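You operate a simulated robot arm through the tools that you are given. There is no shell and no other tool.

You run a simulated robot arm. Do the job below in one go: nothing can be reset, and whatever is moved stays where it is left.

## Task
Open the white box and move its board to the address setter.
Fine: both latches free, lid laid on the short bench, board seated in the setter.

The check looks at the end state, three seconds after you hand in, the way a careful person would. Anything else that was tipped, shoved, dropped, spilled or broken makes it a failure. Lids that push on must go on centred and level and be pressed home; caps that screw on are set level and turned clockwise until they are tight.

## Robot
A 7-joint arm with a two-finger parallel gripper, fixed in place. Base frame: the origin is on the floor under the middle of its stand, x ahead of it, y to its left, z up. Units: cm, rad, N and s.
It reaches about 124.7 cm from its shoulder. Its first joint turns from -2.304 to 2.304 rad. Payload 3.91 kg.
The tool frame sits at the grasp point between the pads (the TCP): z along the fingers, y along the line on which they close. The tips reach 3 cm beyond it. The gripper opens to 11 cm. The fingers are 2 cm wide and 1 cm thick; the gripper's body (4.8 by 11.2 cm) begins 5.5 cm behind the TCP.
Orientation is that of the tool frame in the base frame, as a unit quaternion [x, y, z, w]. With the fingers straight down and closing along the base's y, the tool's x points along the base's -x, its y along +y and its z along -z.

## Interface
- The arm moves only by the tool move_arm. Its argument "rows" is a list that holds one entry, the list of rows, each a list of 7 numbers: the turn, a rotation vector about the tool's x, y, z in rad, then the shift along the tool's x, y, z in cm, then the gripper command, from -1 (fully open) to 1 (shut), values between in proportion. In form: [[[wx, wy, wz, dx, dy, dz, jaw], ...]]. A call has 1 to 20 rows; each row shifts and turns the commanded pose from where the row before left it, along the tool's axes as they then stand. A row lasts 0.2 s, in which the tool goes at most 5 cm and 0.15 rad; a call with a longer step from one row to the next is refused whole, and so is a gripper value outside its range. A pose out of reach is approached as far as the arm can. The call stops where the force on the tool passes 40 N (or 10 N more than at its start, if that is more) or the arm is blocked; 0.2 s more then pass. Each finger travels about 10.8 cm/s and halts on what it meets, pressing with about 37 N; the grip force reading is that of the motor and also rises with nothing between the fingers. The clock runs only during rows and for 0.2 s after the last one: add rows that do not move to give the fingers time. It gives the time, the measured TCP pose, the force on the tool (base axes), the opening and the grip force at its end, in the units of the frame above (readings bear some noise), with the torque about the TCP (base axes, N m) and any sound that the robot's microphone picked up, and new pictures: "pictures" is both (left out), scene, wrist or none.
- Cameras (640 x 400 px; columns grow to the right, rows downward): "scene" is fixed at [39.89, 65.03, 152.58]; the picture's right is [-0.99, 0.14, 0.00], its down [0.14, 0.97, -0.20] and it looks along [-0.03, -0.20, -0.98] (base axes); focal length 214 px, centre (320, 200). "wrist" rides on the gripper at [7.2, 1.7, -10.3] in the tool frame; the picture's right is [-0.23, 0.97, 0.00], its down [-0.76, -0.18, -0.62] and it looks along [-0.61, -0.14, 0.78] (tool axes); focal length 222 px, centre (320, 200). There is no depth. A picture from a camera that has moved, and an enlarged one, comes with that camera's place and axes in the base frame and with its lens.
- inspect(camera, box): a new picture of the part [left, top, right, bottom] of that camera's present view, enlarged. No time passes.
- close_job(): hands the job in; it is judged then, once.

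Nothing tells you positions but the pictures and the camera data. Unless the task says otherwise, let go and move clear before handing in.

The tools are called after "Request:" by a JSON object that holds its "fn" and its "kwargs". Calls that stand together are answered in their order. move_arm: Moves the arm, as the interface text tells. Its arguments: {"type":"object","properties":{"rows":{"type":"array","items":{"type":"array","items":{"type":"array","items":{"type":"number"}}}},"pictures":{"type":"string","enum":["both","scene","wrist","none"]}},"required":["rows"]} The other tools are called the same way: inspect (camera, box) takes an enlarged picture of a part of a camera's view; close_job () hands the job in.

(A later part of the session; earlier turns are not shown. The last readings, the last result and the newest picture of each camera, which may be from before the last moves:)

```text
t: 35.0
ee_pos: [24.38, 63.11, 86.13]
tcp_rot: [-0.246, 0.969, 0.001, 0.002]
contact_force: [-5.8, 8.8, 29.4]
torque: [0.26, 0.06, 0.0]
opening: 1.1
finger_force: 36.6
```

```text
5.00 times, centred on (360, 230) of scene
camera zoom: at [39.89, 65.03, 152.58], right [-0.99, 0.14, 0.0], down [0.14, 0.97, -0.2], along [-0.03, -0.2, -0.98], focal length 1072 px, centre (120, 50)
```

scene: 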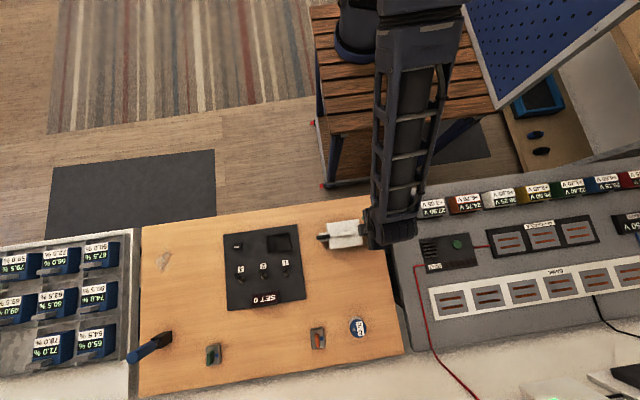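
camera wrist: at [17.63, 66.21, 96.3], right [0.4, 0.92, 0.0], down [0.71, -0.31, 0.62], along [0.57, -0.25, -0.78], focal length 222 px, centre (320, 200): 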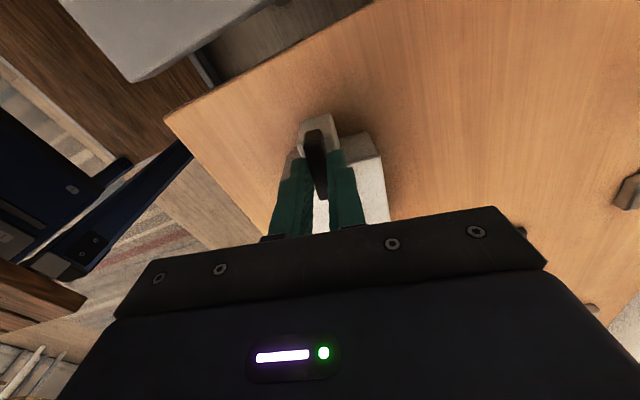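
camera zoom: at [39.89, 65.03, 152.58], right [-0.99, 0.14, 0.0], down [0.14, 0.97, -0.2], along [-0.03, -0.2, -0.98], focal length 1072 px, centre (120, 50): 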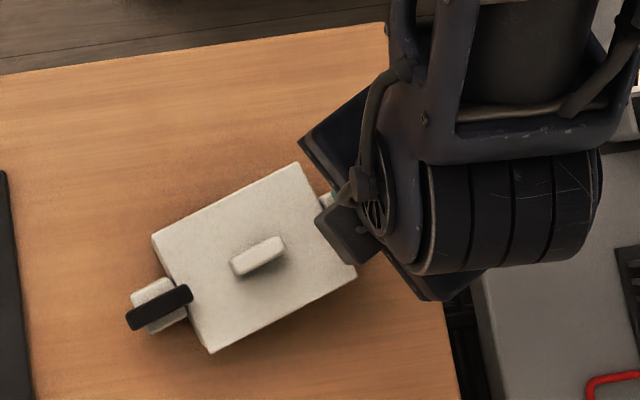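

Pressing down holds the box still while the bar turns. Next I'll ease off the press and finish the clockwise turn, so the closed stop carries the box back to its original alignment.

Request:
{"fn": "move_arm", "kwargs": {"rows": [[[0, 0, 0.05, 0, 0, 0, 0.9], [0, 0, 0.05, 0, 0, 0, 0.9], [0, 0, 0.05, 0, 0, -0.1, 0.9], [0, 0, 0.05, 0, 0, -0.1, 0.9], [0, 0, 0.05, 0, 0, 0, 0.9], [0, 0, 0.05, 0, 0, 0, 0.9], [0, 0, 0.05, 0, 0, 0, 0.9], [0, 0, 0.05, 0, 0, 0, 0.9], [0, 0, 0.05, 0, 0, 0, 0.9], [0, 0, 0.046, 0, 0, 0, 0.9], [0, 0, 0, 0, 0, 0, 0.9]]], "pictures": "none"}}

Request:
{"fn": "inspect", "kwargs": {"camera": "scene", "box": [300, 190, 420, 270]}}

Request:
{"fn": "inspect", "kwargs": {"camera": "wrist", "box": [250, 90, 400, 230]}}

```text
t: 37.4
ee_pos: [24.39, 63.05, 86.13]
tcp_rot: [0.0, 1.0, 0.0, 0.001]
contact_force: [0.4, -0.7, -3.2]
torque: [-0.03, 0.25, -0.03]
opening: 1.11
finger_force: 37.0
```

```text
5.00 times, centred on (360, 230) of scene
camera zoom: at [39.89, 65.03, 152.58], right [-0.99, 0.14, 0.0], down [0.14, 0.97, -0.2], along [-0.03, -0.2, -0.98], focal length 1072 px, centre (120, 50)
```

zoom: 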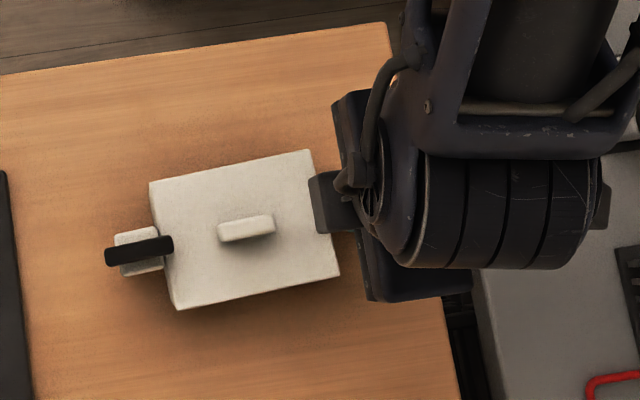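

```text
2.86 times, centred on (325, 160) of wrist
camera zoom: at [17.21, 64.83, 96.37], right [0.23, 0.97, 0.0], down [0.76, -0.18, 0.62], along [0.61, -0.14, -0.78], focal length 635 px, centre (306, 314)
```

zoom: 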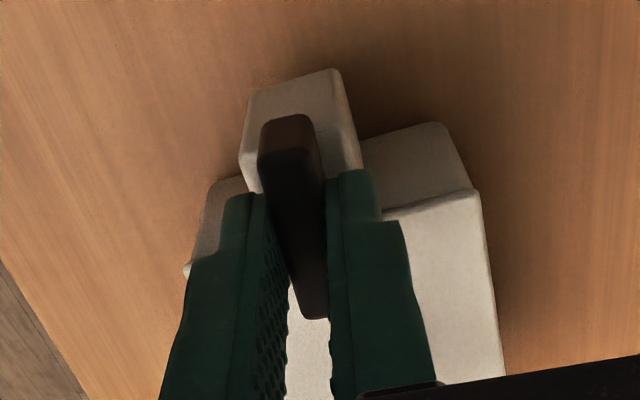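

The box is within about 4° of its original pose. Now I'll press down and open this latch counter-clockwise.

Request:
{"fn": "move_arm", "kwargs": {"rows": [[[0, 0, 0, 0, 0, 0.1, 0.9], [0, 0, 0, 0, 0, 0.1, 0.9], [0, 0, 0, 0, 0, 0.05, 0.9], [0, 0, -0.06, 0, 0, 0, 0.9], [0, 0, -0.06, 0, 0, 0, 0.9], [0, 0, -0.06, 0, 0, 0, 0.9], [0, 0, -0.06, 0, 0, 0, 0.9], [0, 0, -0.06, 0, 0, 0, 0.9], [0, 0, -0.06, 0, 0, 0, 0.9], [0, 0, -0.06, 0, 0, 0, 0.9], [0, 0, -0.06, 0, 0, 0, 0.9], [0, 0, -0.06, 0, 0, 0, 0.9], [0, 0, -0.06, 0, 0, 0, 0.9]]], "pictures": "none"}}

Request:
{"fn": "inspect", "kwargs": {"camera": "scene", "box": [300, 190, 420, 270]}}

```text
t: 40.2
ee_pos: [24.38, 63.09, 85.97]
tcp_rot: [-0.297, 0.955, -0.001, 0.001]
contact_force: [-1.8, 0.0, 16.5]
torque: [0.14, -0.18, 0.01]
opening: 1.09
finger_force: 36.7
```

```text
5.00 times, centred on (360, 230) of scene
camera zoom: at [39.89, 65.03, 152.58], right [-0.99, 0.14, 0.0], down [0.14, 0.97, -0.2], along [-0.03, -0.2, -0.98], focal length 1072 px, centre (120, 50)
```

zoom: 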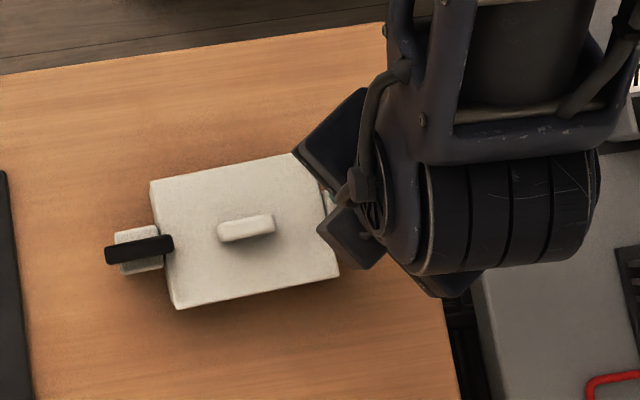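

Request:
{"fn": "move_arm", "kwargs": {"rows": [[[0, 0, -0.06, 0, 0, 0.02, 0.9], [0, 0, -0.06, 0, 0, 0, 0.9], [0, 0, -0.06, 0, 0, 0, 0.9], [0, 0, -0.06, 0, 0, 0, 0.9], [0, 0, -0.06, 0, 0, 0, 0.9], [0, 0, -0.06, 0, 0, 0, 0.9], [0, 0, -0.06, 0, 0, 0, 0.9], [0, 0, -0.06, 0, 0, 0, 0.9], [0, 0, -0.06, 0, 0, 0, 0.9], [0, 0, -0.06, 0, 0, 0, 0.9], [0, 0, -0.06, 0, 0, 0, 0.9], [0, 0, -0.06, 0, 0, 0, 0.9], [0, 0, -0.06, 0, 0, 0, 0.9], [0, 0, -0.06, 0, 0, 0, 0.9], [0, 0, -0.06, 0, 0, 0, 0.9]]], "pictures": "none"}}

Request:
{"fn": "inspect", "kwargs": {"camera": "scene", "box": [300, 190, 420, 270]}}

Request:
{"fn": "inspect", "kwargs": {"camera": "wrist", "box": [220, 70, 420, 230]}}

```text
t: 43.4
ee_pos: [24.3, 63.13, 85.91]
tcp_rot: [-0.683, 0.73, 0.0, 0.0]
contact_force: [1.2, 2.8, 15.8]
torque: [0.13, -0.19, -0.02]
opening: 1.12
finger_force: 37.5
```

```text
5.00 times, centred on (360, 230) of scene
camera zoom: at [39.89, 65.03, 152.58], right [-0.99, 0.14, 0.0], down [0.14, 0.97, -0.2], along [-0.03, -0.2, -0.98], focal length 1072 px, centre (120, 50)
```

zoom: 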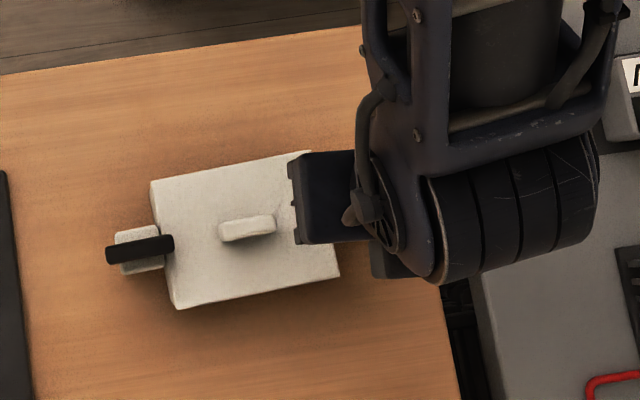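

```text
2.50 times, centred on (320, 150) of wrist
camera zoom: at [22.25, 56.06, 96.11], right [-0.96, 0.29, 0.0], down [0.23, 0.75, 0.62], along [0.18, 0.6, -0.78], focal length 555 px, centre (320, 325)
```

zoom: 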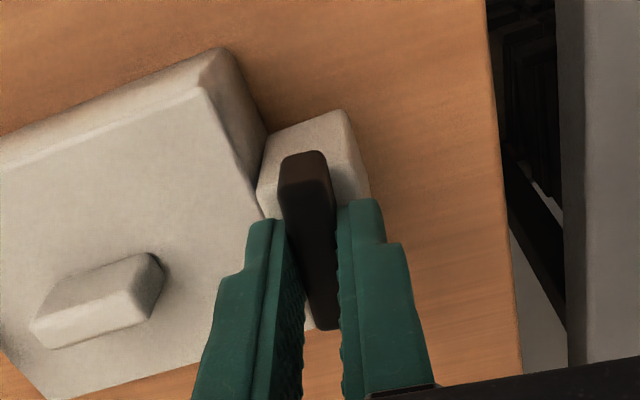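

The latch is about 82° open and the box has stayed still. I'll turn the last few degrees, ease the pressure, open the jaws and lift clear.

Request:
{"fn": "move_arm", "kwargs": {"rows": [[[0, 0, -0.05, 0, 0, 0, 0.9], [0, 0, -0.05, 0, 0, 0, 0.9], [0, 0, -0.04, 0, 0, 0, 0.9], [0, 0, 0, 0, 0, -0.2, 0.9], [0, 0, 0, 0, 0, 0, 0.7], [0, 0, 0, 0, 0, 0, 0.5], [0, 0, 0, 0, 0, -1.0, 0.5], [0, 0, 0, 0, 0, -2.5, 0.4], [0, 0, 0, 0, 0, -4, 0.2], [0, 0, 0, 0, 0, -4, 0]]]}}

Request:
{"fn": "inspect", "kwargs": {"camera": "wrist", "box": [200, 40, 440, 230]}}

Request:
{"fn": "inspect", "kwargs": {"camera": "scene", "box": [300, 190, 420, 270]}}

```text
t: 45.6
ee_pos: [24.42, 63.21, 97.62]
tcp_rot: [0.732, -0.681, 0.001, -0.001]
contact_force: [-0.2, 0.1, -0.8]
torque: [0.04, 0.01, 0.02]
opening: 5.52
finger_force: 0.1
camera wrist: at [23.32, 55.79, 107.76], right [-0.99, 0.16, 0.0], down [0.12, 0.77, 0.62], along [0.1, 0.61, -0.78], focal length 222 px, centre (320, 200)
```

scene: 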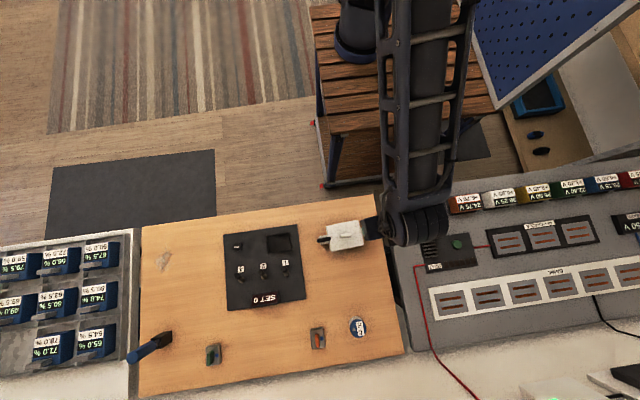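
wrist: 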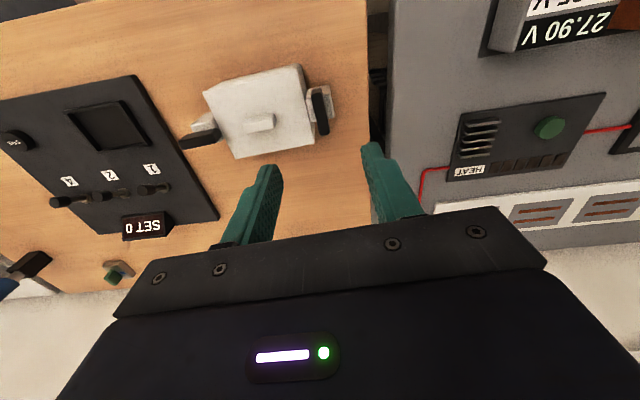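

```text
2.11 times, centred on (320, 135) of wrist
camera zoom: at [23.32, 55.79, 107.76], right [-0.99, 0.16, 0.0], down [0.12, 0.77, 0.62], along [0.1, 0.61, -0.78], focal length 468 px, centre (320, 337)
```

zoom: 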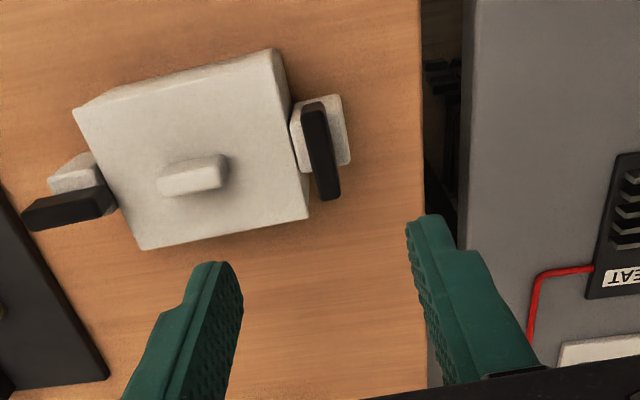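

```text
5.00 times, centred on (360, 230) of scene
camera zoom: at [39.89, 65.03, 152.58], right [-0.99, 0.14, 0.0], down [0.14, 0.97, -0.2], along [-0.03, -0.2, -0.98], focal length 1072 px, centre (120, 50)
```

zoom: 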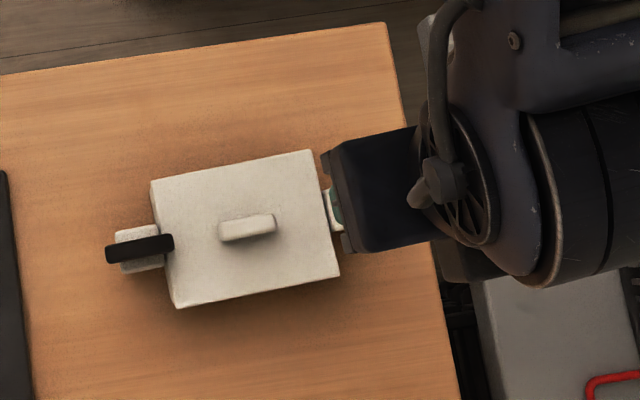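

The -x latch is turned fully clear of the lid. I'll go to the +x latch, whose bar centre is at about (38.4, 63.9), with the tool rotated back near its default yaw.

Request:
{"fn": "move_arm", "kwargs": {"rows": [[[0, 0, 0.143, 0, 0, 0, 0], [0, 0, 0.143, 0, 0, 0, 0], [0, 0, 0.143, 0, 0, 0, 0], [0, 0, 0.143, 0, 0, 0, 0], [0, 0, 0.143, 0, 0, 0, 0], [0, 0, 0.143, 0, 0, 0, 0], [0, 0, 0.143, 0, 0, 0, 0], [0, 0, 0.143, 0, 0, 0, 0], [0, 0, 0.143, 0, 0, 0, 0], [0, 0, 0.143, 0, 0, 0, 0], [0, 0, 0.142, 0, 0, 0, 0], [0, 0, 0, -4.67, -0.06, 0, 0], [0, 0, 0, -4.67, -0.06, 0, 0], [0, 0, 0, -4.67, -0.06, 0, 0], [0, 0, 0, 0, 0, 2, 0], [0, 0, 0, 0, 0, 2, 0], [0, 0, 0, 0, 0, 0, 0]]]}}

Request:
{"fn": "inspect", "kwargs": {"camera": "wrist", "box": [240, 60, 420, 230]}}

Request:
{"fn": "inspect", "kwargs": {"camera": "scene", "box": [300, 190, 420, 270]}}

```text
t: 49.2
ee_pos: [38.34, 63.99, 93.64]
tcp_rot: [-0.035, 0.999, 0.0, 0.001]
contact_force: [0.0, 0.4, -0.5]
torque: [-0.01, 0.02, 0.02]
opening: 5.5
finger_force: 0.0
camera wrist: at [31.03, 65.27, 103.87], right [0.16, 0.99, 0.0], down [0.77, -0.12, 0.62], along [0.62, -0.1, -0.78], focal length 222 px, centre (320, 200)
```

scene: 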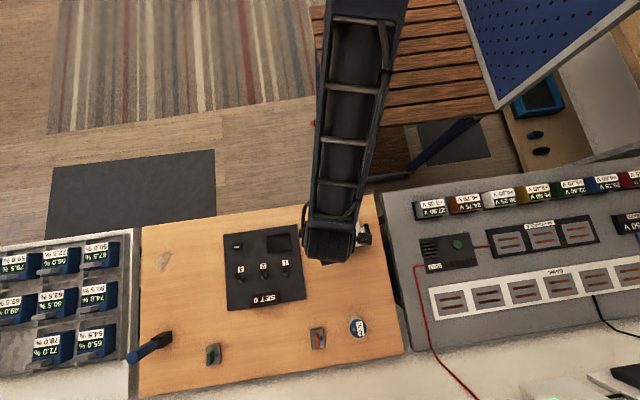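
wrist: 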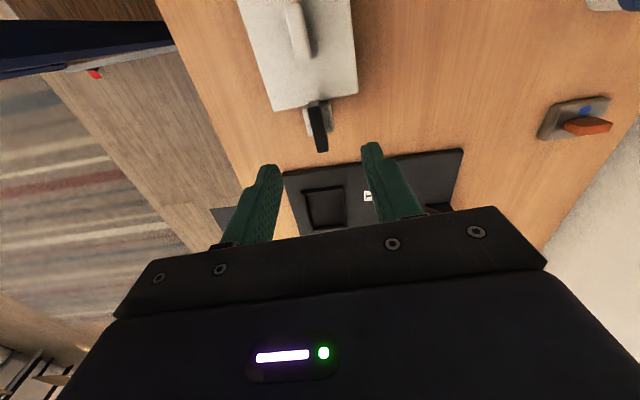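

```text
2.35 times, centred on (330, 145) of wrist
camera zoom: at [31.03, 65.27, 103.87], right [0.16, 0.99, 0.0], down [0.77, -0.12, 0.62], along [0.62, -0.1, -0.78], focal length 523 px, centre (296, 329)
```

zoom: 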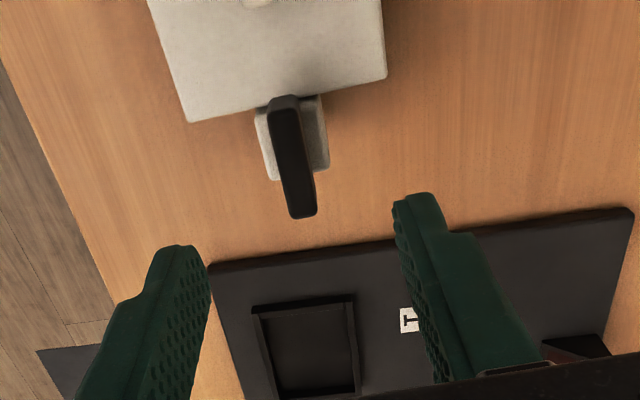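

```text
5.00 times, centred on (360, 230) of scene
camera zoom: at [39.89, 65.03, 152.58], right [-0.99, 0.14, 0.0], down [0.14, 0.97, -0.2], along [-0.03, -0.2, -0.98], focal length 1072 px, centre (120, 50)
```

zoom: 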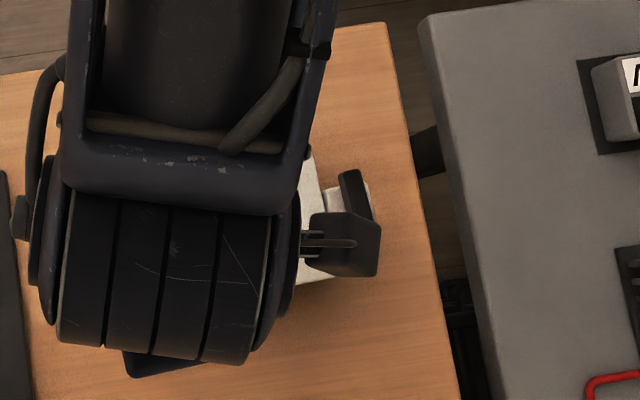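

The +x bar centre is at about (38.55, 63.98). I'll align, descend so the tips sit beside the bar, and verify centring.

Request:
{"fn": "move_arm", "kwargs": {"rows": [[[0, 0, 0.015, -0.2, 0, 1.5, 0], [0, 0, 0, 0, 0, 2.0, 0.2], [0, 0, 0, 0, 0, 2.0, 0.4], [0, 0, 0, 0, 0, 1.5, 0.6], [0, 0, 0, 0, 0, 0.5, 0.6], [0, 0, 0, 0, 0, 0, 0.6]]], "pictures": "none"}}

Request:
{"fn": "inspect", "kwargs": {"camera": "wrist", "box": [250, 90, 400, 230]}}

Request:
{"fn": "inspect", "kwargs": {"camera": "wrist", "box": [285, 120, 365, 190]}}

```text
t: 50.6
ee_pos: [38.67, 63.95, 86.13]
tcp_rot: [-0.029, 1.0, 0.0, 0.001]
contact_force: [-0.3, 1.1, 0.6]
torque: [0.0, 0.01, 0.01]
opening: 2.2
finger_force: 0.0
```

```text
2.86 times, centred on (325, 160) of wrist
camera zoom: at [31.41, 65.28, 96.29], right [0.17, 0.99, 0.0], down [0.77, -0.13, 0.62], along [0.62, -0.11, -0.78], focal length 635 px, centre (306, 314)
```

zoom: 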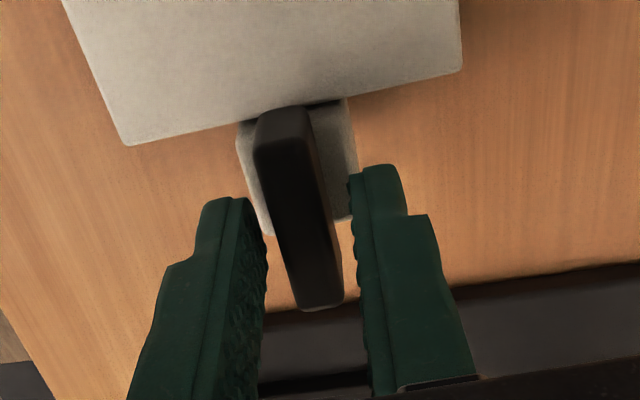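

```text
5.71 times, centred on (325, 155) of wrist
camera zoom: at [31.41, 65.28, 96.29], right [0.17, 0.99, 0.0], down [0.77, -0.13, 0.62], along [0.62, -0.11, -0.78], focal length 1269 px, centre (291, 457)
```

zoom: 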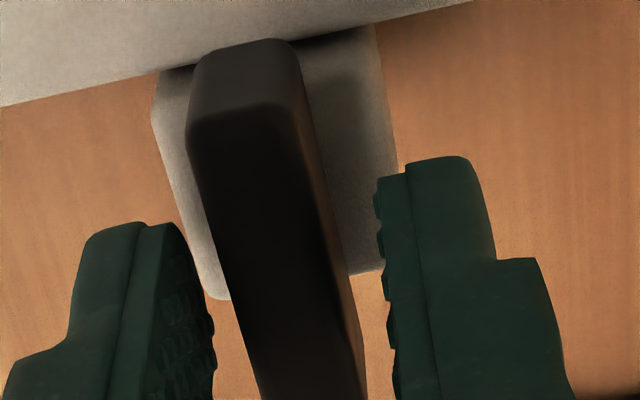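

The bar is centred between the fingers. I'll grip it, press down lightly, and test the counter-clockwise direction first.

Request:
{"fn": "move_arm", "kwargs": {"rows": [[[0, 0, 0, 0, 0, 0, 0.75], [0, 0, 0, 0, 0, 0, 0.9], [0, 0, 0, 0, 0, 0, 0.9], [0, 0, 0, 0, 0, 0.1, 0.9], [0, 0, 0, 0, 0, 0.1, 0.9], [0, 0, 0, 0, 0, 0, 0.9]]], "pictures": "none"}}

```text
t: 52.0
ee_pos: [38.71, 63.96, 86.09]
tcp_rot: [-0.028, 1.0, 0.001, 0.002]
contact_force: [-1.4, -6.3, 28.5]
torque: [-0.2, 0.34, -0.01]
opening: 1.1
finger_force: 37.0
```

Request:
{"fn": "move_arm", "kwargs": {"rows": [[[0, 0, 0, 0, 0, -0.05, 0.9], [0, 0, -0.05, 0, 0, 0, 0.9], [0, 0, -0.05, 0, 0, 0, 0.9], [0, 0, -0.05, 0, 0, 0, 0.9], [0, 0, -0.05, 0, 0, 0, 0.9]]], "pictures": "none"}}

Request:
{"fn": "inspect", "kwargs": {"camera": "wrist", "box": [220, 50, 420, 230]}}

Request:
{"fn": "inspect", "kwargs": {"camera": "scene", "box": [300, 190, 420, 270]}}

```text
t: 53.2
ee_pos: [38.64, 63.94, 86.04]
tcp_rot: [-0.128, 0.992, 0.001, 0.002]
contact_force: [10.5, 6.4, 26.3]
torque: [0.23, -0.27, 0.03]
opening: 1.1
finger_force: 36.8
```

```text
2.22 times, centred on (320, 140) of wrist
camera zoom: at [31.24, 63.81, 96.2], right [-0.03, 1.0, 0.0], down [0.78, 0.02, 0.63], along [0.63, 0.02, -0.78], focal length 494 px, centre (320, 333)
```

zoom: 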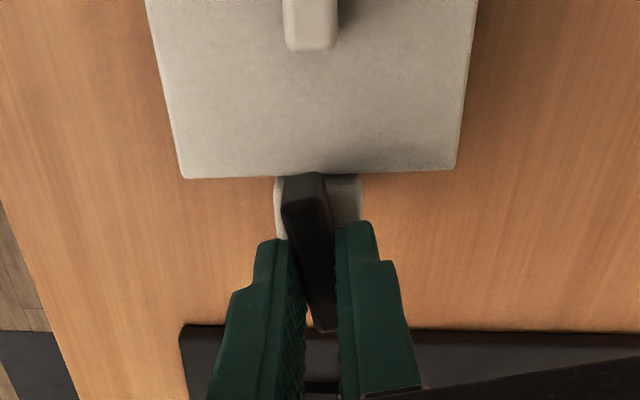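

```text
5.00 times, centred on (360, 230) of scene
camera zoom: at [39.89, 65.03, 152.58], right [-0.99, 0.14, 0.0], down [0.14, 0.97, -0.2], along [-0.03, -0.2, -0.98], focal length 1072 px, centre (120, 50)
```

zoom: 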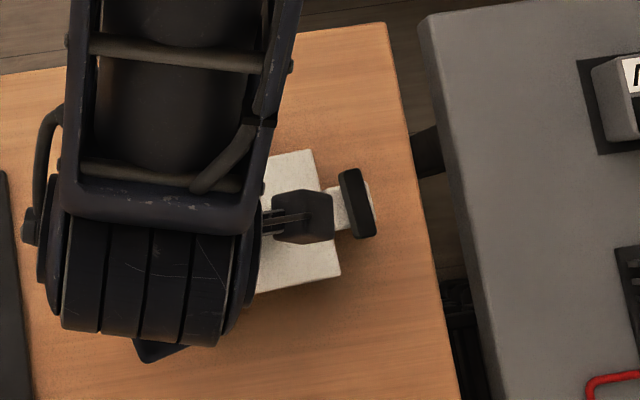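

The bar turns relative to the box, which has stayed put, so counter-clockwise opens this latch too. I'll continue.

Request:
{"fn": "move_arm", "kwargs": {"rows": [[[0, 0, -0.06, 0, 0, -0.03, 0.9], [0, 0, -0.06, 0, 0, 0, 0.9], [0, 0, -0.06, 0, 0, 0, 0.9], [0, 0, -0.06, 0, 0, 0, 0.9], [0, 0, -0.06, 0, 0, 0, 0.9], [0, 0, -0.06, 0, 0, 0, 0.9], [0, 0, -0.06, 0, 0, 0, 0.9], [0, 0, -0.06, 0, 0, 0, 0.9], [0, 0, -0.06, 0, 0, 0, 0.9], [0, 0, -0.06, 0, 0, 0, 0.9]]], "pictures": "none"}}

Request:
{"fn": "inspect", "kwargs": {"camera": "wrist", "box": [220, 50, 420, 230]}}

Request:
{"fn": "inspect", "kwargs": {"camera": "scene", "box": [300, 190, 420, 270]}}

```text
t: 55.4
ee_pos: [38.59, 63.89, 86.04]
tcp_rot: [-0.416, 0.91, 0.0, 0.001]
contact_force: [-4.7, -0.6, 7.8]
torque: [-0.17, 0.33, -0.02]
opening: 1.1
finger_force: 37.4
```

```text
2.22 times, centred on (320, 140) of wrist
camera zoom: at [32.56, 59.64, 96.18], right [-0.59, 0.81, 0.0], down [0.63, 0.46, 0.62], along [0.51, 0.37, -0.78], focal length 494 px, centre (320, 333)
```

zoom: 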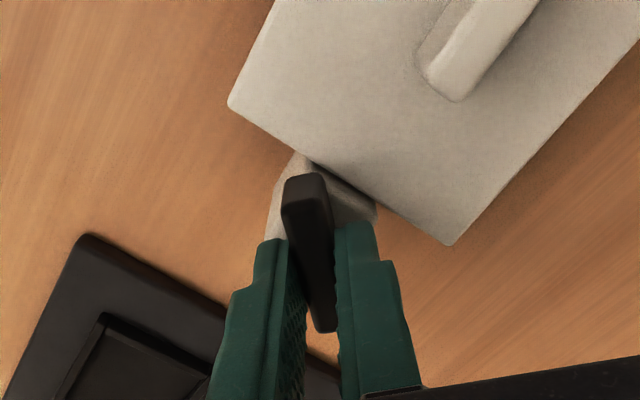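

```text
5.00 times, centred on (360, 230) of scene
camera zoom: at [39.89, 65.03, 152.58], right [-0.99, 0.14, 0.0], down [0.14, 0.97, -0.2], along [-0.03, -0.2, -0.98], focal length 1072 px, centre (120, 50)
```

zoom: 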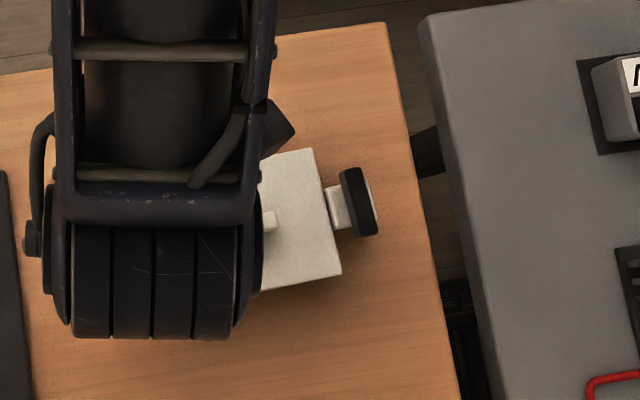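

Request:
{"fn": "move_arm", "kwargs": {"rows": [[[0, 0, -0.03, 0, 0, 0.05, 0.9], [0, 0, -0.06, 0, 0, 0.03, 0.9], [0, 0, -0.06, 0, 0, 0, 0.9], [0, 0, -0.06, 0, 0, 0, 0.9], [0, 0, -0.06, 0, 0, 0, 0.9], [0, 0, -0.06, 0, 0, 0, 0.9], [0, 0, -0.06, 0, 0, 0, 0.9], [0, 0, -0.06, 0, 0, 0, 0.9], [0, 0, -0.06, 0, 0, 0, 0.9], [0, 0, -0.06, 0, 0, 0, 0.9], [0, 0, -0.06, 0, 0, 0, 0.9], [0, 0, -0.06, 0, 0, 0, 0.9], [0, 0, -0.06, 0, 0, 0, 0.9], [0, 0, -0.03, 0, 0, 0, 0.9]]], "pictures": "none"}}

Request:
{"fn": "inspect", "kwargs": {"camera": "wrist", "box": [220, 50, 420, 230]}}

Request:
{"fn": "inspect", "kwargs": {"camera": "scene", "box": [300, 190, 420, 270]}}

```text
t: 58.4
ee_pos: [38.61, 63.99, 85.9]
tcp_rot: [0.73, -0.683, 0.001, -0.001]
contact_force: [1.7, 2.2, 14.6]
torque: [0.75, 0.07, -0.01]
opening: 1.09
finger_force: 36.8
```

```text
2.22 times, centred on (320, 140) of wrist
camera zoom: at [37.37, 56.67, 96.17], right [-0.99, 0.16, 0.0], down [0.13, 0.77, 0.62], along [0.1, 0.62, -0.78], focal length 494 px, centre (320, 333)
```

zoom: 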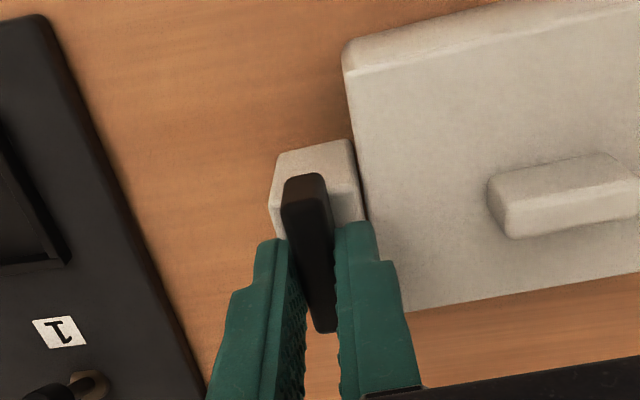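

```text
5.00 times, centred on (360, 230) of scene
camera zoom: at [39.89, 65.03, 152.58], right [-0.99, 0.14, 0.0], down [0.14, 0.97, -0.2], along [-0.03, -0.2, -0.98], focal length 1072 px, centre (120, 50)
```

zoom: 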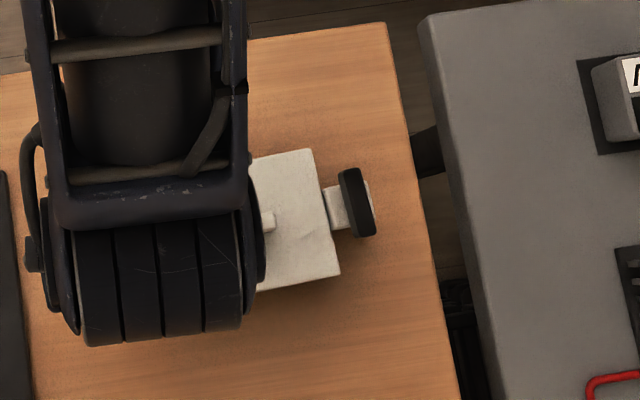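

The second latch is open to about 90°. I'll ease off, release, lift, and move above the lid handle at about (31.5, 63.5) with the tool yawed to match the box.

Request:
{"fn": "move_arm", "kwargs": {"rows": [[[0, 0, 0, 0, 0, -0.15, 0.9], [0, 0, 0, 0, 0, 0, 0.7], [0, 0, 0, 0, 0, 0, 0.5], [0, 0, 0, 0, 0, -1.0, 0.5], [0, 0, 0, 0, 0, -3, 0.4], [0, 0, 0, 0, 0, -4, 0.2], [0, 0, 0, 0, 0, -3, 0]]], "pictures": "none"}}

Request:
{"fn": "move_arm", "kwargs": {"rows": [[[0, 0, 0.144, 0, 0, 0, 0], [0, 0, 0.144, 0, 0, 0, 0], [0, 0, 0.144, 0, 0, 0, 0], [0, 0, 0.144, 0, 0, 0, 0], [0, 0, 0.144, 0, 0, 0, 0], [0, 0, 0.144, 0, 0, 0, 0], [0, 0, 0.144, 0, 0, 0, 0], [0, 0, 0.144, 0, 0, 0, 0], [0, 0, 0.144, 0, 0, 0, 0], [0, 0, 0.144, 0, 0, 0, 0], [0, 0, 0.144, 0, 0, 0, 0], [0, 0, 0, 3.55, -0.04, 0, 0], [0, 0, 0, 3.55, -0.04, 0, 0], [0, 0, 0, 0, 0, 0, 0]]]}}

Request:
{"fn": "inspect", "kwargs": {"camera": "wrist", "box": [230, 60, 420, 230]}}

```text
t: 60.0
ee_pos: [38.64, 64.14, 96.89]
tcp_rot: [0.73, -0.684, 0.001, 0.0]
contact_force: [0.7, 0.6, 0.2]
torque: [-0.01, 0.03, 0.0]
opening: 5.51
finger_force: 0.0
```

```text
t: 63.0
ee_pos: [31.54, 63.41, 97.22]
tcp_rot: [-0.026, 1.0, 0.001, 0.002]
contact_force: [-0.5, 0.3, 0.2]
torque: [0.01, -0.03, -0.01]
opening: 5.51
finger_force: 0.0
camera wrist: at [24.25, 64.67, 107.39], right [0.18, 0.98, 0.0], down [0.77, -0.14, 0.62], along [0.62, -0.11, -0.78], focal length 222 px, centre (320, 200)
```

scene: 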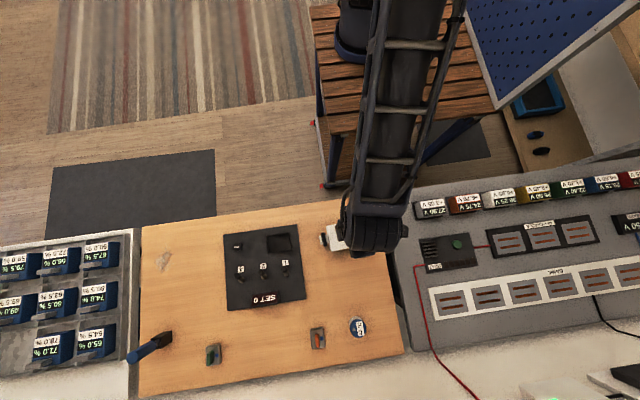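
wrist: 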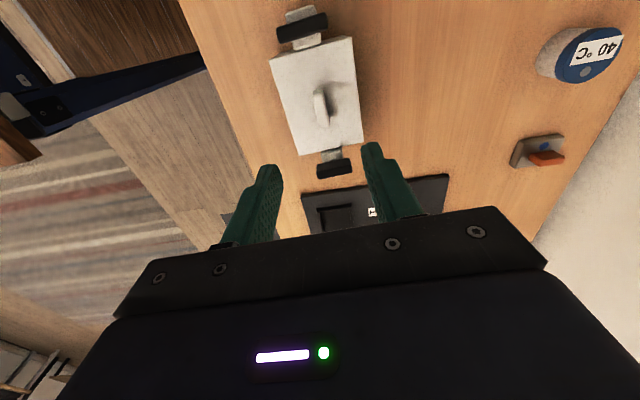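

```text
2.35 times, centred on (325, 145) of wrist
camera zoom: at [24.25, 64.67, 107.39], right [0.18, 0.98, 0.0], down [0.77, -0.14, 0.62], along [0.62, -0.11, -0.78], focal length 523 px, centre (308, 329)
```

zoom: 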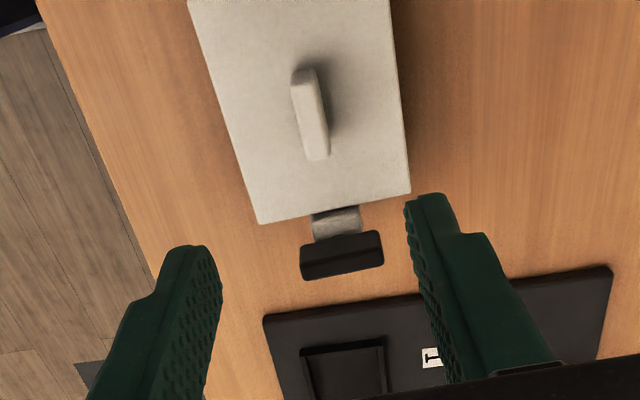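

Both latches now lie parallel to the lid edges and clear of the lid. I'll descend toward the lid handle and check centring and handle height.

Request:
{"fn": "move_arm", "kwargs": {"rows": [[[0, 0, 0, 0.12, 0.13, 2.5, 0], [0, 0, 0, 0, 0, 3, 0.2], [0, 0, 0, 0, 0, 2.5, 0.4], [0, 0, 0, 0, 0, 2.0, 0.4], [0, 0, 0, 0, 0, 0, 0.4]]], "pictures": "none"}}

Request:
{"fn": "inspect", "kwargs": {"camera": "wrist", "box": [230, 60, 420, 230]}}

Request:
{"fn": "inspect", "kwargs": {"camera": "wrist", "box": [285, 110, 365, 180]}}

```text
t: 64.2
ee_pos: [31.38, 63.63, 87.16]
tcp_rot: [-0.026, 1.0, 0.0, 0.001]
contact_force: [-0.4, 0.0, -0.1]
torque: [-0.03, 0.01, -0.03]
opening: 3.32
finger_force: 0.0
```

```text
2.35 times, centred on (325, 145) of wrist
camera zoom: at [24.03, 64.97, 97.33], right [0.18, 0.98, 0.0], down [0.77, -0.14, 0.62], along [0.62, -0.11, -0.78], focal length 523 px, centre (308, 329)
```

zoom: 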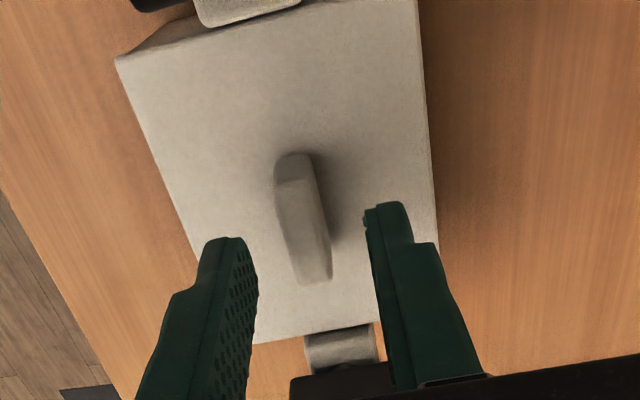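

```text
5.71 times, centred on (325, 145) of wrist
camera zoom: at [24.03, 64.97, 97.33], right [0.18, 0.98, 0.0], down [0.77, -0.14, 0.62], along [0.62, -0.11, -0.78], focal length 1269 px, centre (291, 514)
```

zoom: 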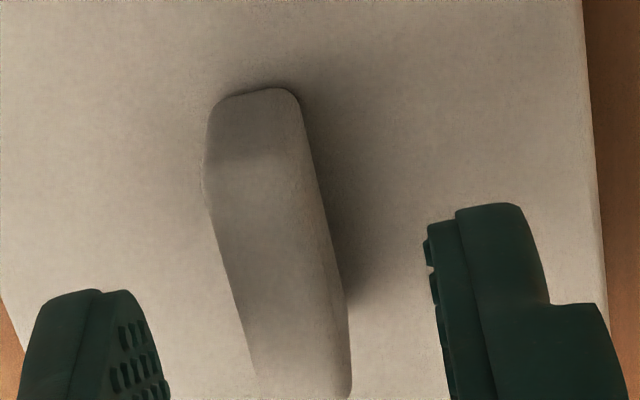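

The handle spans x = 29.6 to 33.1 and z = 81.8 to 83.8, and it is centred between the fingers. I'll lower, grip it, and lift the lid slowly.

Request:
{"fn": "move_arm", "kwargs": {"rows": [[[0, 0, 0, 0, 0, 1.0, 0.5], [0, 0, 0, 0, 0, 0.8, 0.6], [0, 0, 0, 0, 0, 0, 0.75], [0, 0, 0, 0, 0, 0, 0.9], [0, 0, 0, 0, 0, 0, 0.95], [0, 0, 0, 0, 0, 0, 0.95]]], "pictures": "none"}}

Request:
{"fn": "inspect", "kwargs": {"camera": "wrist", "box": [230, 60, 420, 230]}}

```text
t: 65.6
ee_pos: [31.56, 63.65, 85.24]
tcp_rot: [-0.026, 1.0, 0.0, 0.001]
contact_force: [1.1, -0.2, -0.3]
torque: [0.02, -0.04, -0.04]
opening: 1.12
finger_force: 36.7
```

```text
2.35 times, centred on (325, 145) of wrist
camera zoom: at [24.05, 65.03, 95.47], right [0.18, 0.98, 0.0], down [0.77, -0.14, 0.62], along [0.62, -0.11, -0.78], focal length 523 px, centre (308, 329)
```

zoom: 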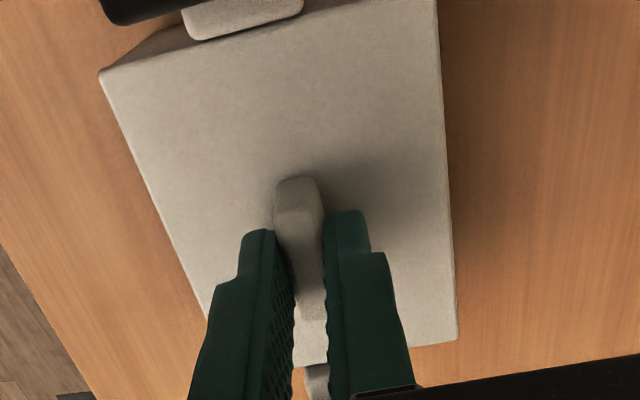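

Request:
{"fn": "move_arm", "kwargs": {"rows": [[[0, 0, 0, 0, 0, -0.2, 0.95], [0, 0, 0, 0, 0, -0.3, 0.95], [0, 0, 0, 0, 0, -0.4, 0.95], [0, 0, 0, 0, 0, 0, 0.95]]], "pictures": "none"}}

Request:
{"fn": "inspect", "kwargs": {"camera": "wrist", "box": [200, 40, 440, 230]}}

Request:
{"fn": "inspect", "kwargs": {"camera": "scene", "box": [300, 190, 420, 270]}}

```text
t: 66.6
ee_pos: [31.48, 63.66, 86.15]
tcp_rot: [-0.028, 1.0, 0.0, 0.0]
contact_force: [0.2, 0.1, -0.7]
torque: [0.03, 0.01, 0.0]
opening: 1.12
finger_force: 37.3
```

```text
2.11 times, centred on (320, 135) of wrist
camera zoom: at [24.14, 64.98, 96.37], right [0.17, 0.98, 0.0], down [0.77, -0.14, 0.62], along [0.62, -0.11, -0.78], focal length 468 px, centre (320, 337)
```

zoom: 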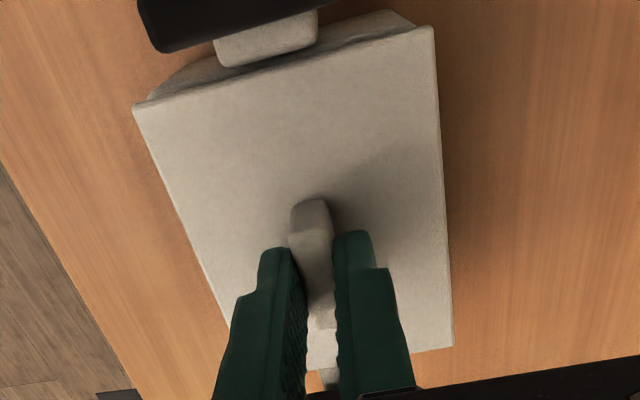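

```text
5.00 times, centred on (360, 230) of scene
camera zoom: at [39.89, 65.03, 152.58], right [-0.99, 0.14, 0.0], down [0.14, 0.97, -0.2], along [-0.03, -0.2, -0.98], focal length 1072 px, centre (120, 50)
```

zoom: 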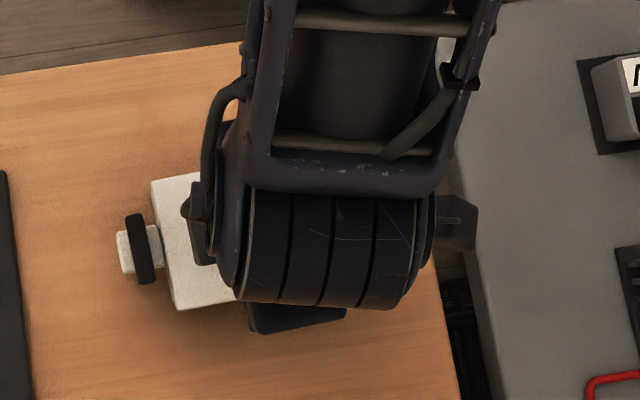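

The lid is coming free cleanly. I'll lift higher and carry it to a clear area of the wooden bench near (32, 78).

Request:
{"fn": "move_arm", "kwargs": {"rows": [[[0, 0, 0, 0, 0, -1.0, 0.95], [0, 0, 0, 0, 0, -2.0, 0.95], [0, 0, 0, 0, 0, -3.0, 0.95], [0, 0, 0, 0, 0, -3.0, 0.95], [0, 0, 0, -0.31, 3.0, 0, 0.95], [0, 0, 0, -0.31, 3.8, 0, 0.95], [0, 0, 0, -0.31, 3.8, 0, 0.95], [0, 0, 0, -0.31, 3.7, 0, 0.95], [0, 0, 0.05, 0, 0, 0, 0.95], [0, 0, 0, 0, 0, 0, 0.95]]]}}

Request:
{"fn": "inspect", "kwargs": {"camera": "scene", "box": [280, 190, 420, 300]}}

Request:
{"fn": "inspect", "kwargs": {"camera": "wrist", "box": [200, 40, 440, 230]}}

```text
t: 68.8
ee_pos: [31.77, 77.93, 95.19]
tcp_rot: [-0.001, 1.0, 0.0, 0.001]
contact_force: [-0.3, -0.7, 0.1]
torque: [0.0, -0.02, 0.02]
opening: 0.27
finger_force: 0.0
camera wrist: at [24.54, 79.66, 105.31], right [0.22, 0.97, 0.0], down [0.76, -0.17, 0.62], along [0.61, -0.14, -0.78], focal length 222 px, centre (320, 200)
```

scene: 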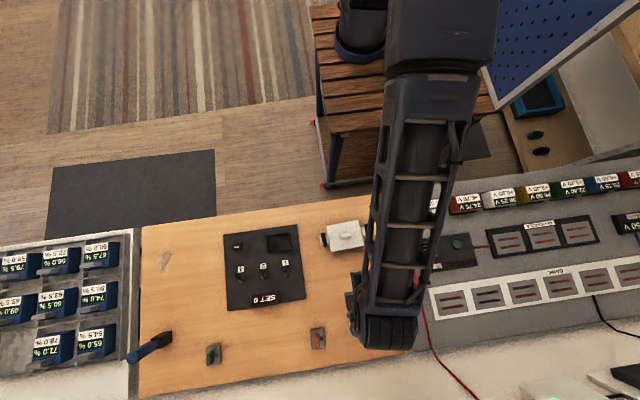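
wrist: 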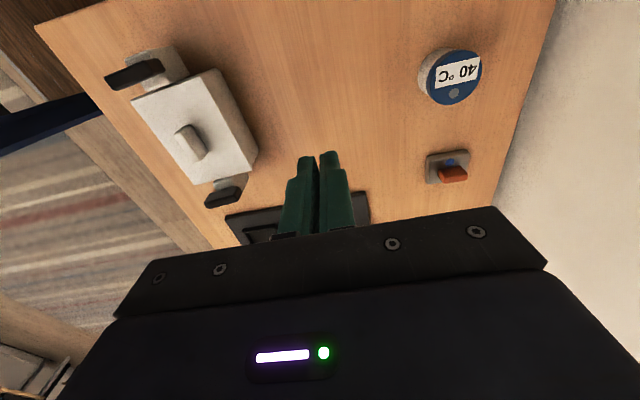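

```text
3.64 times, centred on (350, 245) of scene
camera zoom: at [39.89, 65.03, 152.58], right [-0.99, 0.14, 0.0], down [0.14, 0.97, -0.2], along [-0.03, -0.2, -0.98], focal length 780 px, centre (211, 36)
```

zoom: 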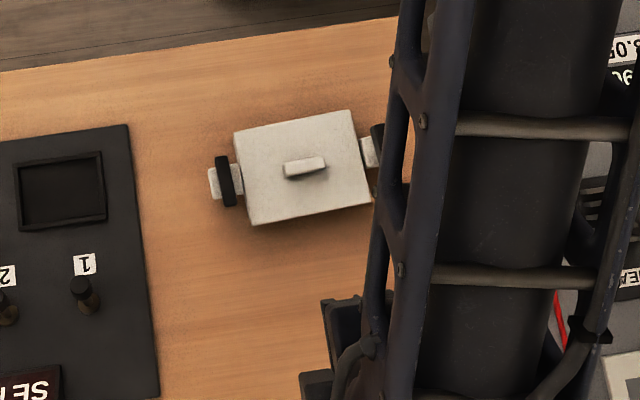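

```text
2.11 times, centred on (320, 135) of wrist
camera zoom: at [24.54, 79.66, 105.31], right [0.22, 0.97, 0.0], down [0.76, -0.17, 0.62], along [0.61, -0.14, -0.78], focal length 468 px, centre (320, 337)
```

zoom: 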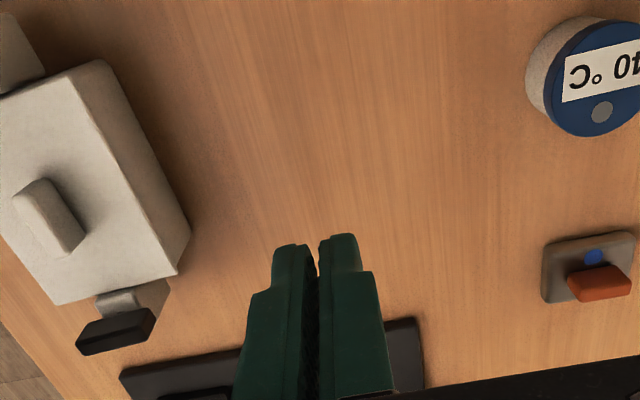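

The lid slipped out of the grip on the way up (the fingers are now nearly shut) and appears to be back on the box. I'll go back and look at it carefully from above.

Request:
{"fn": "move_arm", "kwargs": {"rows": [[[0, 0, 0, 0, -2, -1, 0.8], [0, 0, 0, 0, -4, 0, 0.5], [0, 0, 0, 0, -4, 0, 0.3], [0, 0, 0, 0.3, -4.3, 0, 0.2], [0, 0, 0, 0, 0, 0, 0.2], [0, 0, 0, 0, 0, 0, 0.2]]], "pictures": "wrist"}}

Request:
{"fn": "inspect", "kwargs": {"camera": "wrist", "box": [230, 10, 420, 200]}}

Request:
{"fn": "inspect", "kwargs": {"camera": "scene", "box": [300, 190, 420, 270]}}

```text
t: 70.2
ee_pos: [31.51, 63.83, 96.2]
tcp_rot: [-0.002, 1.0, 0.0, 0.001]
contact_force: [-0.4, 0.0, -0.2]
torque: [0.02, 0.0, 0.0]
opening: 4.41
finger_force: 0.1
camera wrist: at [24.29, 65.54, 106.38], right [0.22, 0.97, 0.0], down [0.76, -0.17, 0.62], along [0.61, -0.14, -0.78], focal length 222 px, centre (320, 200)
```

wrist: 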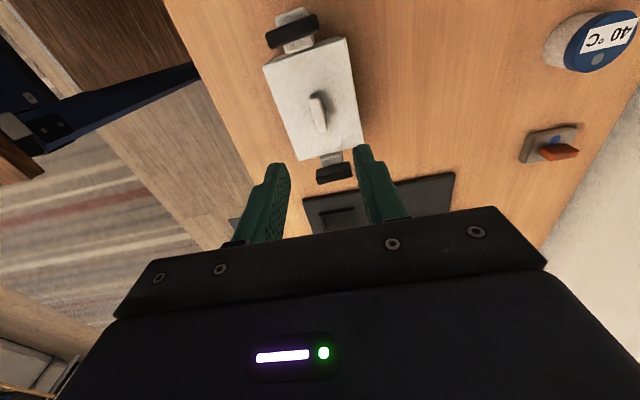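

```text
2.11 times, centred on (325, 105) of wrist
camera zoom: at [24.29, 65.54, 106.38], right [0.22, 0.97, 0.0], down [0.76, -0.17, 0.62], along [0.61, -0.14, -0.78], focal length 468 px, centre (310, 400)
```

zoom: 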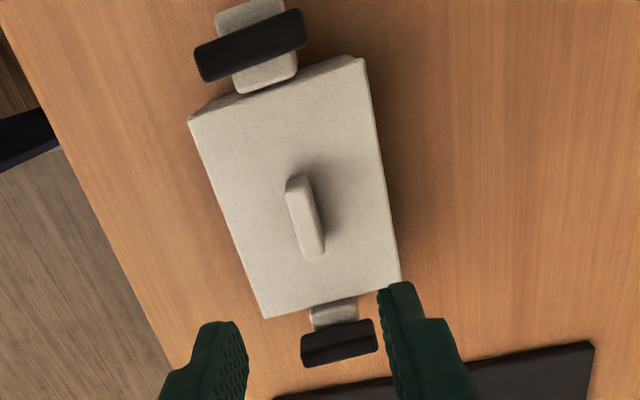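

```text
5.00 times, centred on (360, 230) of scene
camera zoom: at [39.89, 65.03, 152.58], right [-0.99, 0.14, 0.0], down [0.14, 0.97, -0.2], along [-0.03, -0.2, -0.98], focal length 1072 px, centre (120, 50)
```

zoom: 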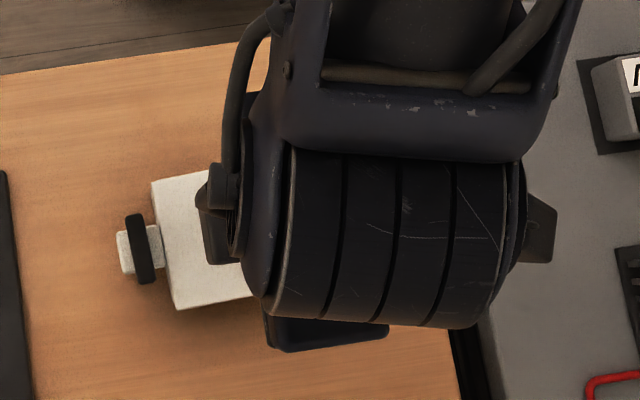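

The lid is seated flat on the box again, with its centre at about (31.35, 63.65). I'll re-grip the handle a little lower and lift in slow, checked steps.

Request:
{"fn": "move_arm", "kwargs": {"rows": [[[0, 0, -0.045, 0.18, -0.16, 2.5, 0.2], [0, 0, 0, 0, 0, 3, 0.3], [0, 0, 0, 0, 0, 3, 0.4], [0, 0, 0, 0, 0, 1.7, 0.5], [0, 0, 0, 0, 0, 0.5, 0.5], [0, 0, 0, 0, 0, 0, 0.5]]], "pictures": "none"}}

Request:
{"fn": "inspect", "kwargs": {"camera": "wrist", "box": [270, 110, 370, 210]}}

```text
t: 71.6
ee_pos: [31.44, 63.45, 85.51]
tcp_rot: [-0.024, 1.0, -0.001, 0.001]
contact_force: [-0.5, 0.6, -0.2]
torque: [0.01, -0.02, -0.01]
opening: 2.73
finger_force: 0.1
```

```text
4.00 times, centred on (320, 160) of wrist
camera zoom: at [24.09, 64.98, 95.75], right [0.18, 0.98, 0.0], down [0.77, -0.14, 0.62], along [0.61, -0.11, -0.78], focal length 888 px, centre (320, 360)
```

zoom: 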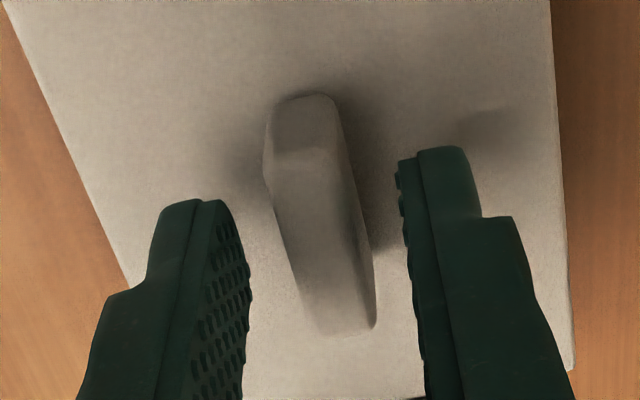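

Request:
{"fn": "move_arm", "kwargs": {"rows": [[[0, 0, 0, 0, 0.1, 0.4, 0.6], [0, 0, 0, 0, 0, 0, 0.75], [0, 0, 0, 0, 0, 0, 0.95], [0, 0, 0, 0, 0, 0, 1], [0, 0, 0, 0, 0, 0, 1]]], "pictures": "none"}}

Request:
{"fn": "move_arm", "kwargs": {"rows": [[[0, 0, 0, 0, 0, -0.2, 1], [0, 0, 0, 0, 0, -0.2, 1], [0, 0, 0, 0, 0, -0.2, 1], [0, 0, 0, 0, 0, -0.2, 1], [0, 0, 0, 0, 0, -0.2, 1], [0, 0, 0, 0, 0, 0, 1]]], "pictures": "none"}}

Request:
{"fn": "inspect", "kwargs": {"camera": "wrist", "box": [200, 40, 440, 230]}}

```text
t: 72.8
ee_pos: [31.42, 63.71, 85.1]
tcp_rot: [-0.024, 1.0, 0.0, 0.001]
contact_force: [0.7, -0.2, 2.9]
torque: [0.01, -0.01, 0.12]
opening: 1.11
finger_force: 37.5
```

```text
t: 74.2
ee_pos: [31.38, 63.72, 86.06]
tcp_rot: [-0.024, 1.0, 0.0, 0.001]
contact_force: [1.4, 1.1, -0.4]
torque: [-0.01, 0.02, 0.0]
opening: 1.13
finger_force: 37.4
```

```text
2.11 times, centred on (320, 135) of wrist
camera zoom: at [24.15, 65.04, 96.27], right [0.18, 0.98, 0.0], down [0.77, -0.14, 0.62], along [0.61, -0.11, -0.78], focal length 468 px, centre (320, 337)
```

zoom: 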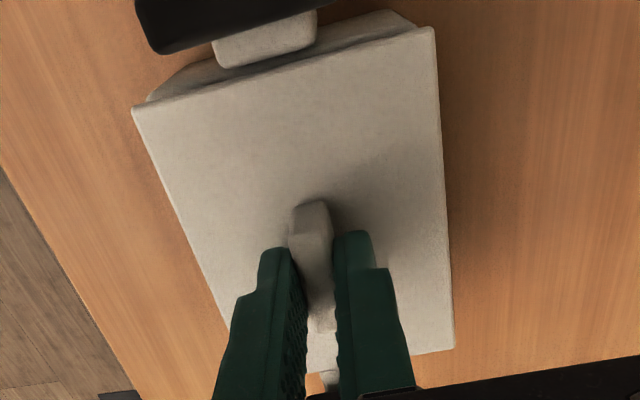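

Request:
{"fn": "move_arm", "kwargs": {"rows": [[[0, 0, 0, 0, 0, -0.2, 1], [0, 0, 0, 0, 0, -0.2, 1], [0, 0, 0, 0, 0, -0.2, 1], [0, 0, 0, 0, 0, -0.2, 1], [0, 0, 0, 0, 0, -0.2, 1]]], "pictures": "none"}}

Request:
{"fn": "inspect", "kwargs": {"camera": "wrist", "box": [200, 40, 440, 230]}}

```text
t: 75.4
ee_pos: [31.47, 63.64, 87.16]
tcp_rot: [-0.024, 1.0, 0.0, 0.001]
contact_force: [-0.2, 1.2, -1.6]
torque: [-0.01, -0.03, -0.01]
opening: 1.1
finger_force: 37.1
```

```text
2.11 times, centred on (320, 135) of wrist
camera zoom: at [24.12, 65.02, 97.3], right [0.18, 0.98, 0.0], down [0.77, -0.14, 0.62], along [0.61, -0.11, -0.78], focal length 468 px, centre (320, 337)
```

zoom: 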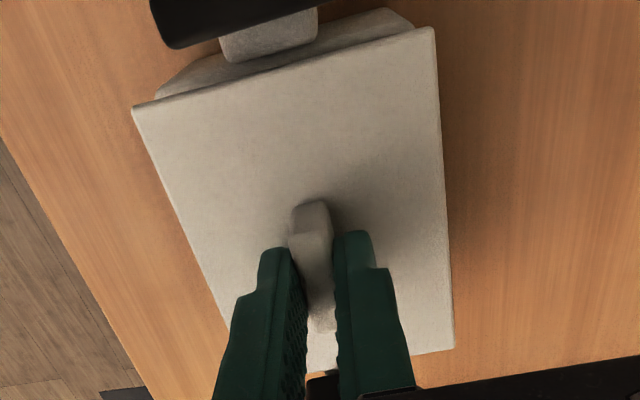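

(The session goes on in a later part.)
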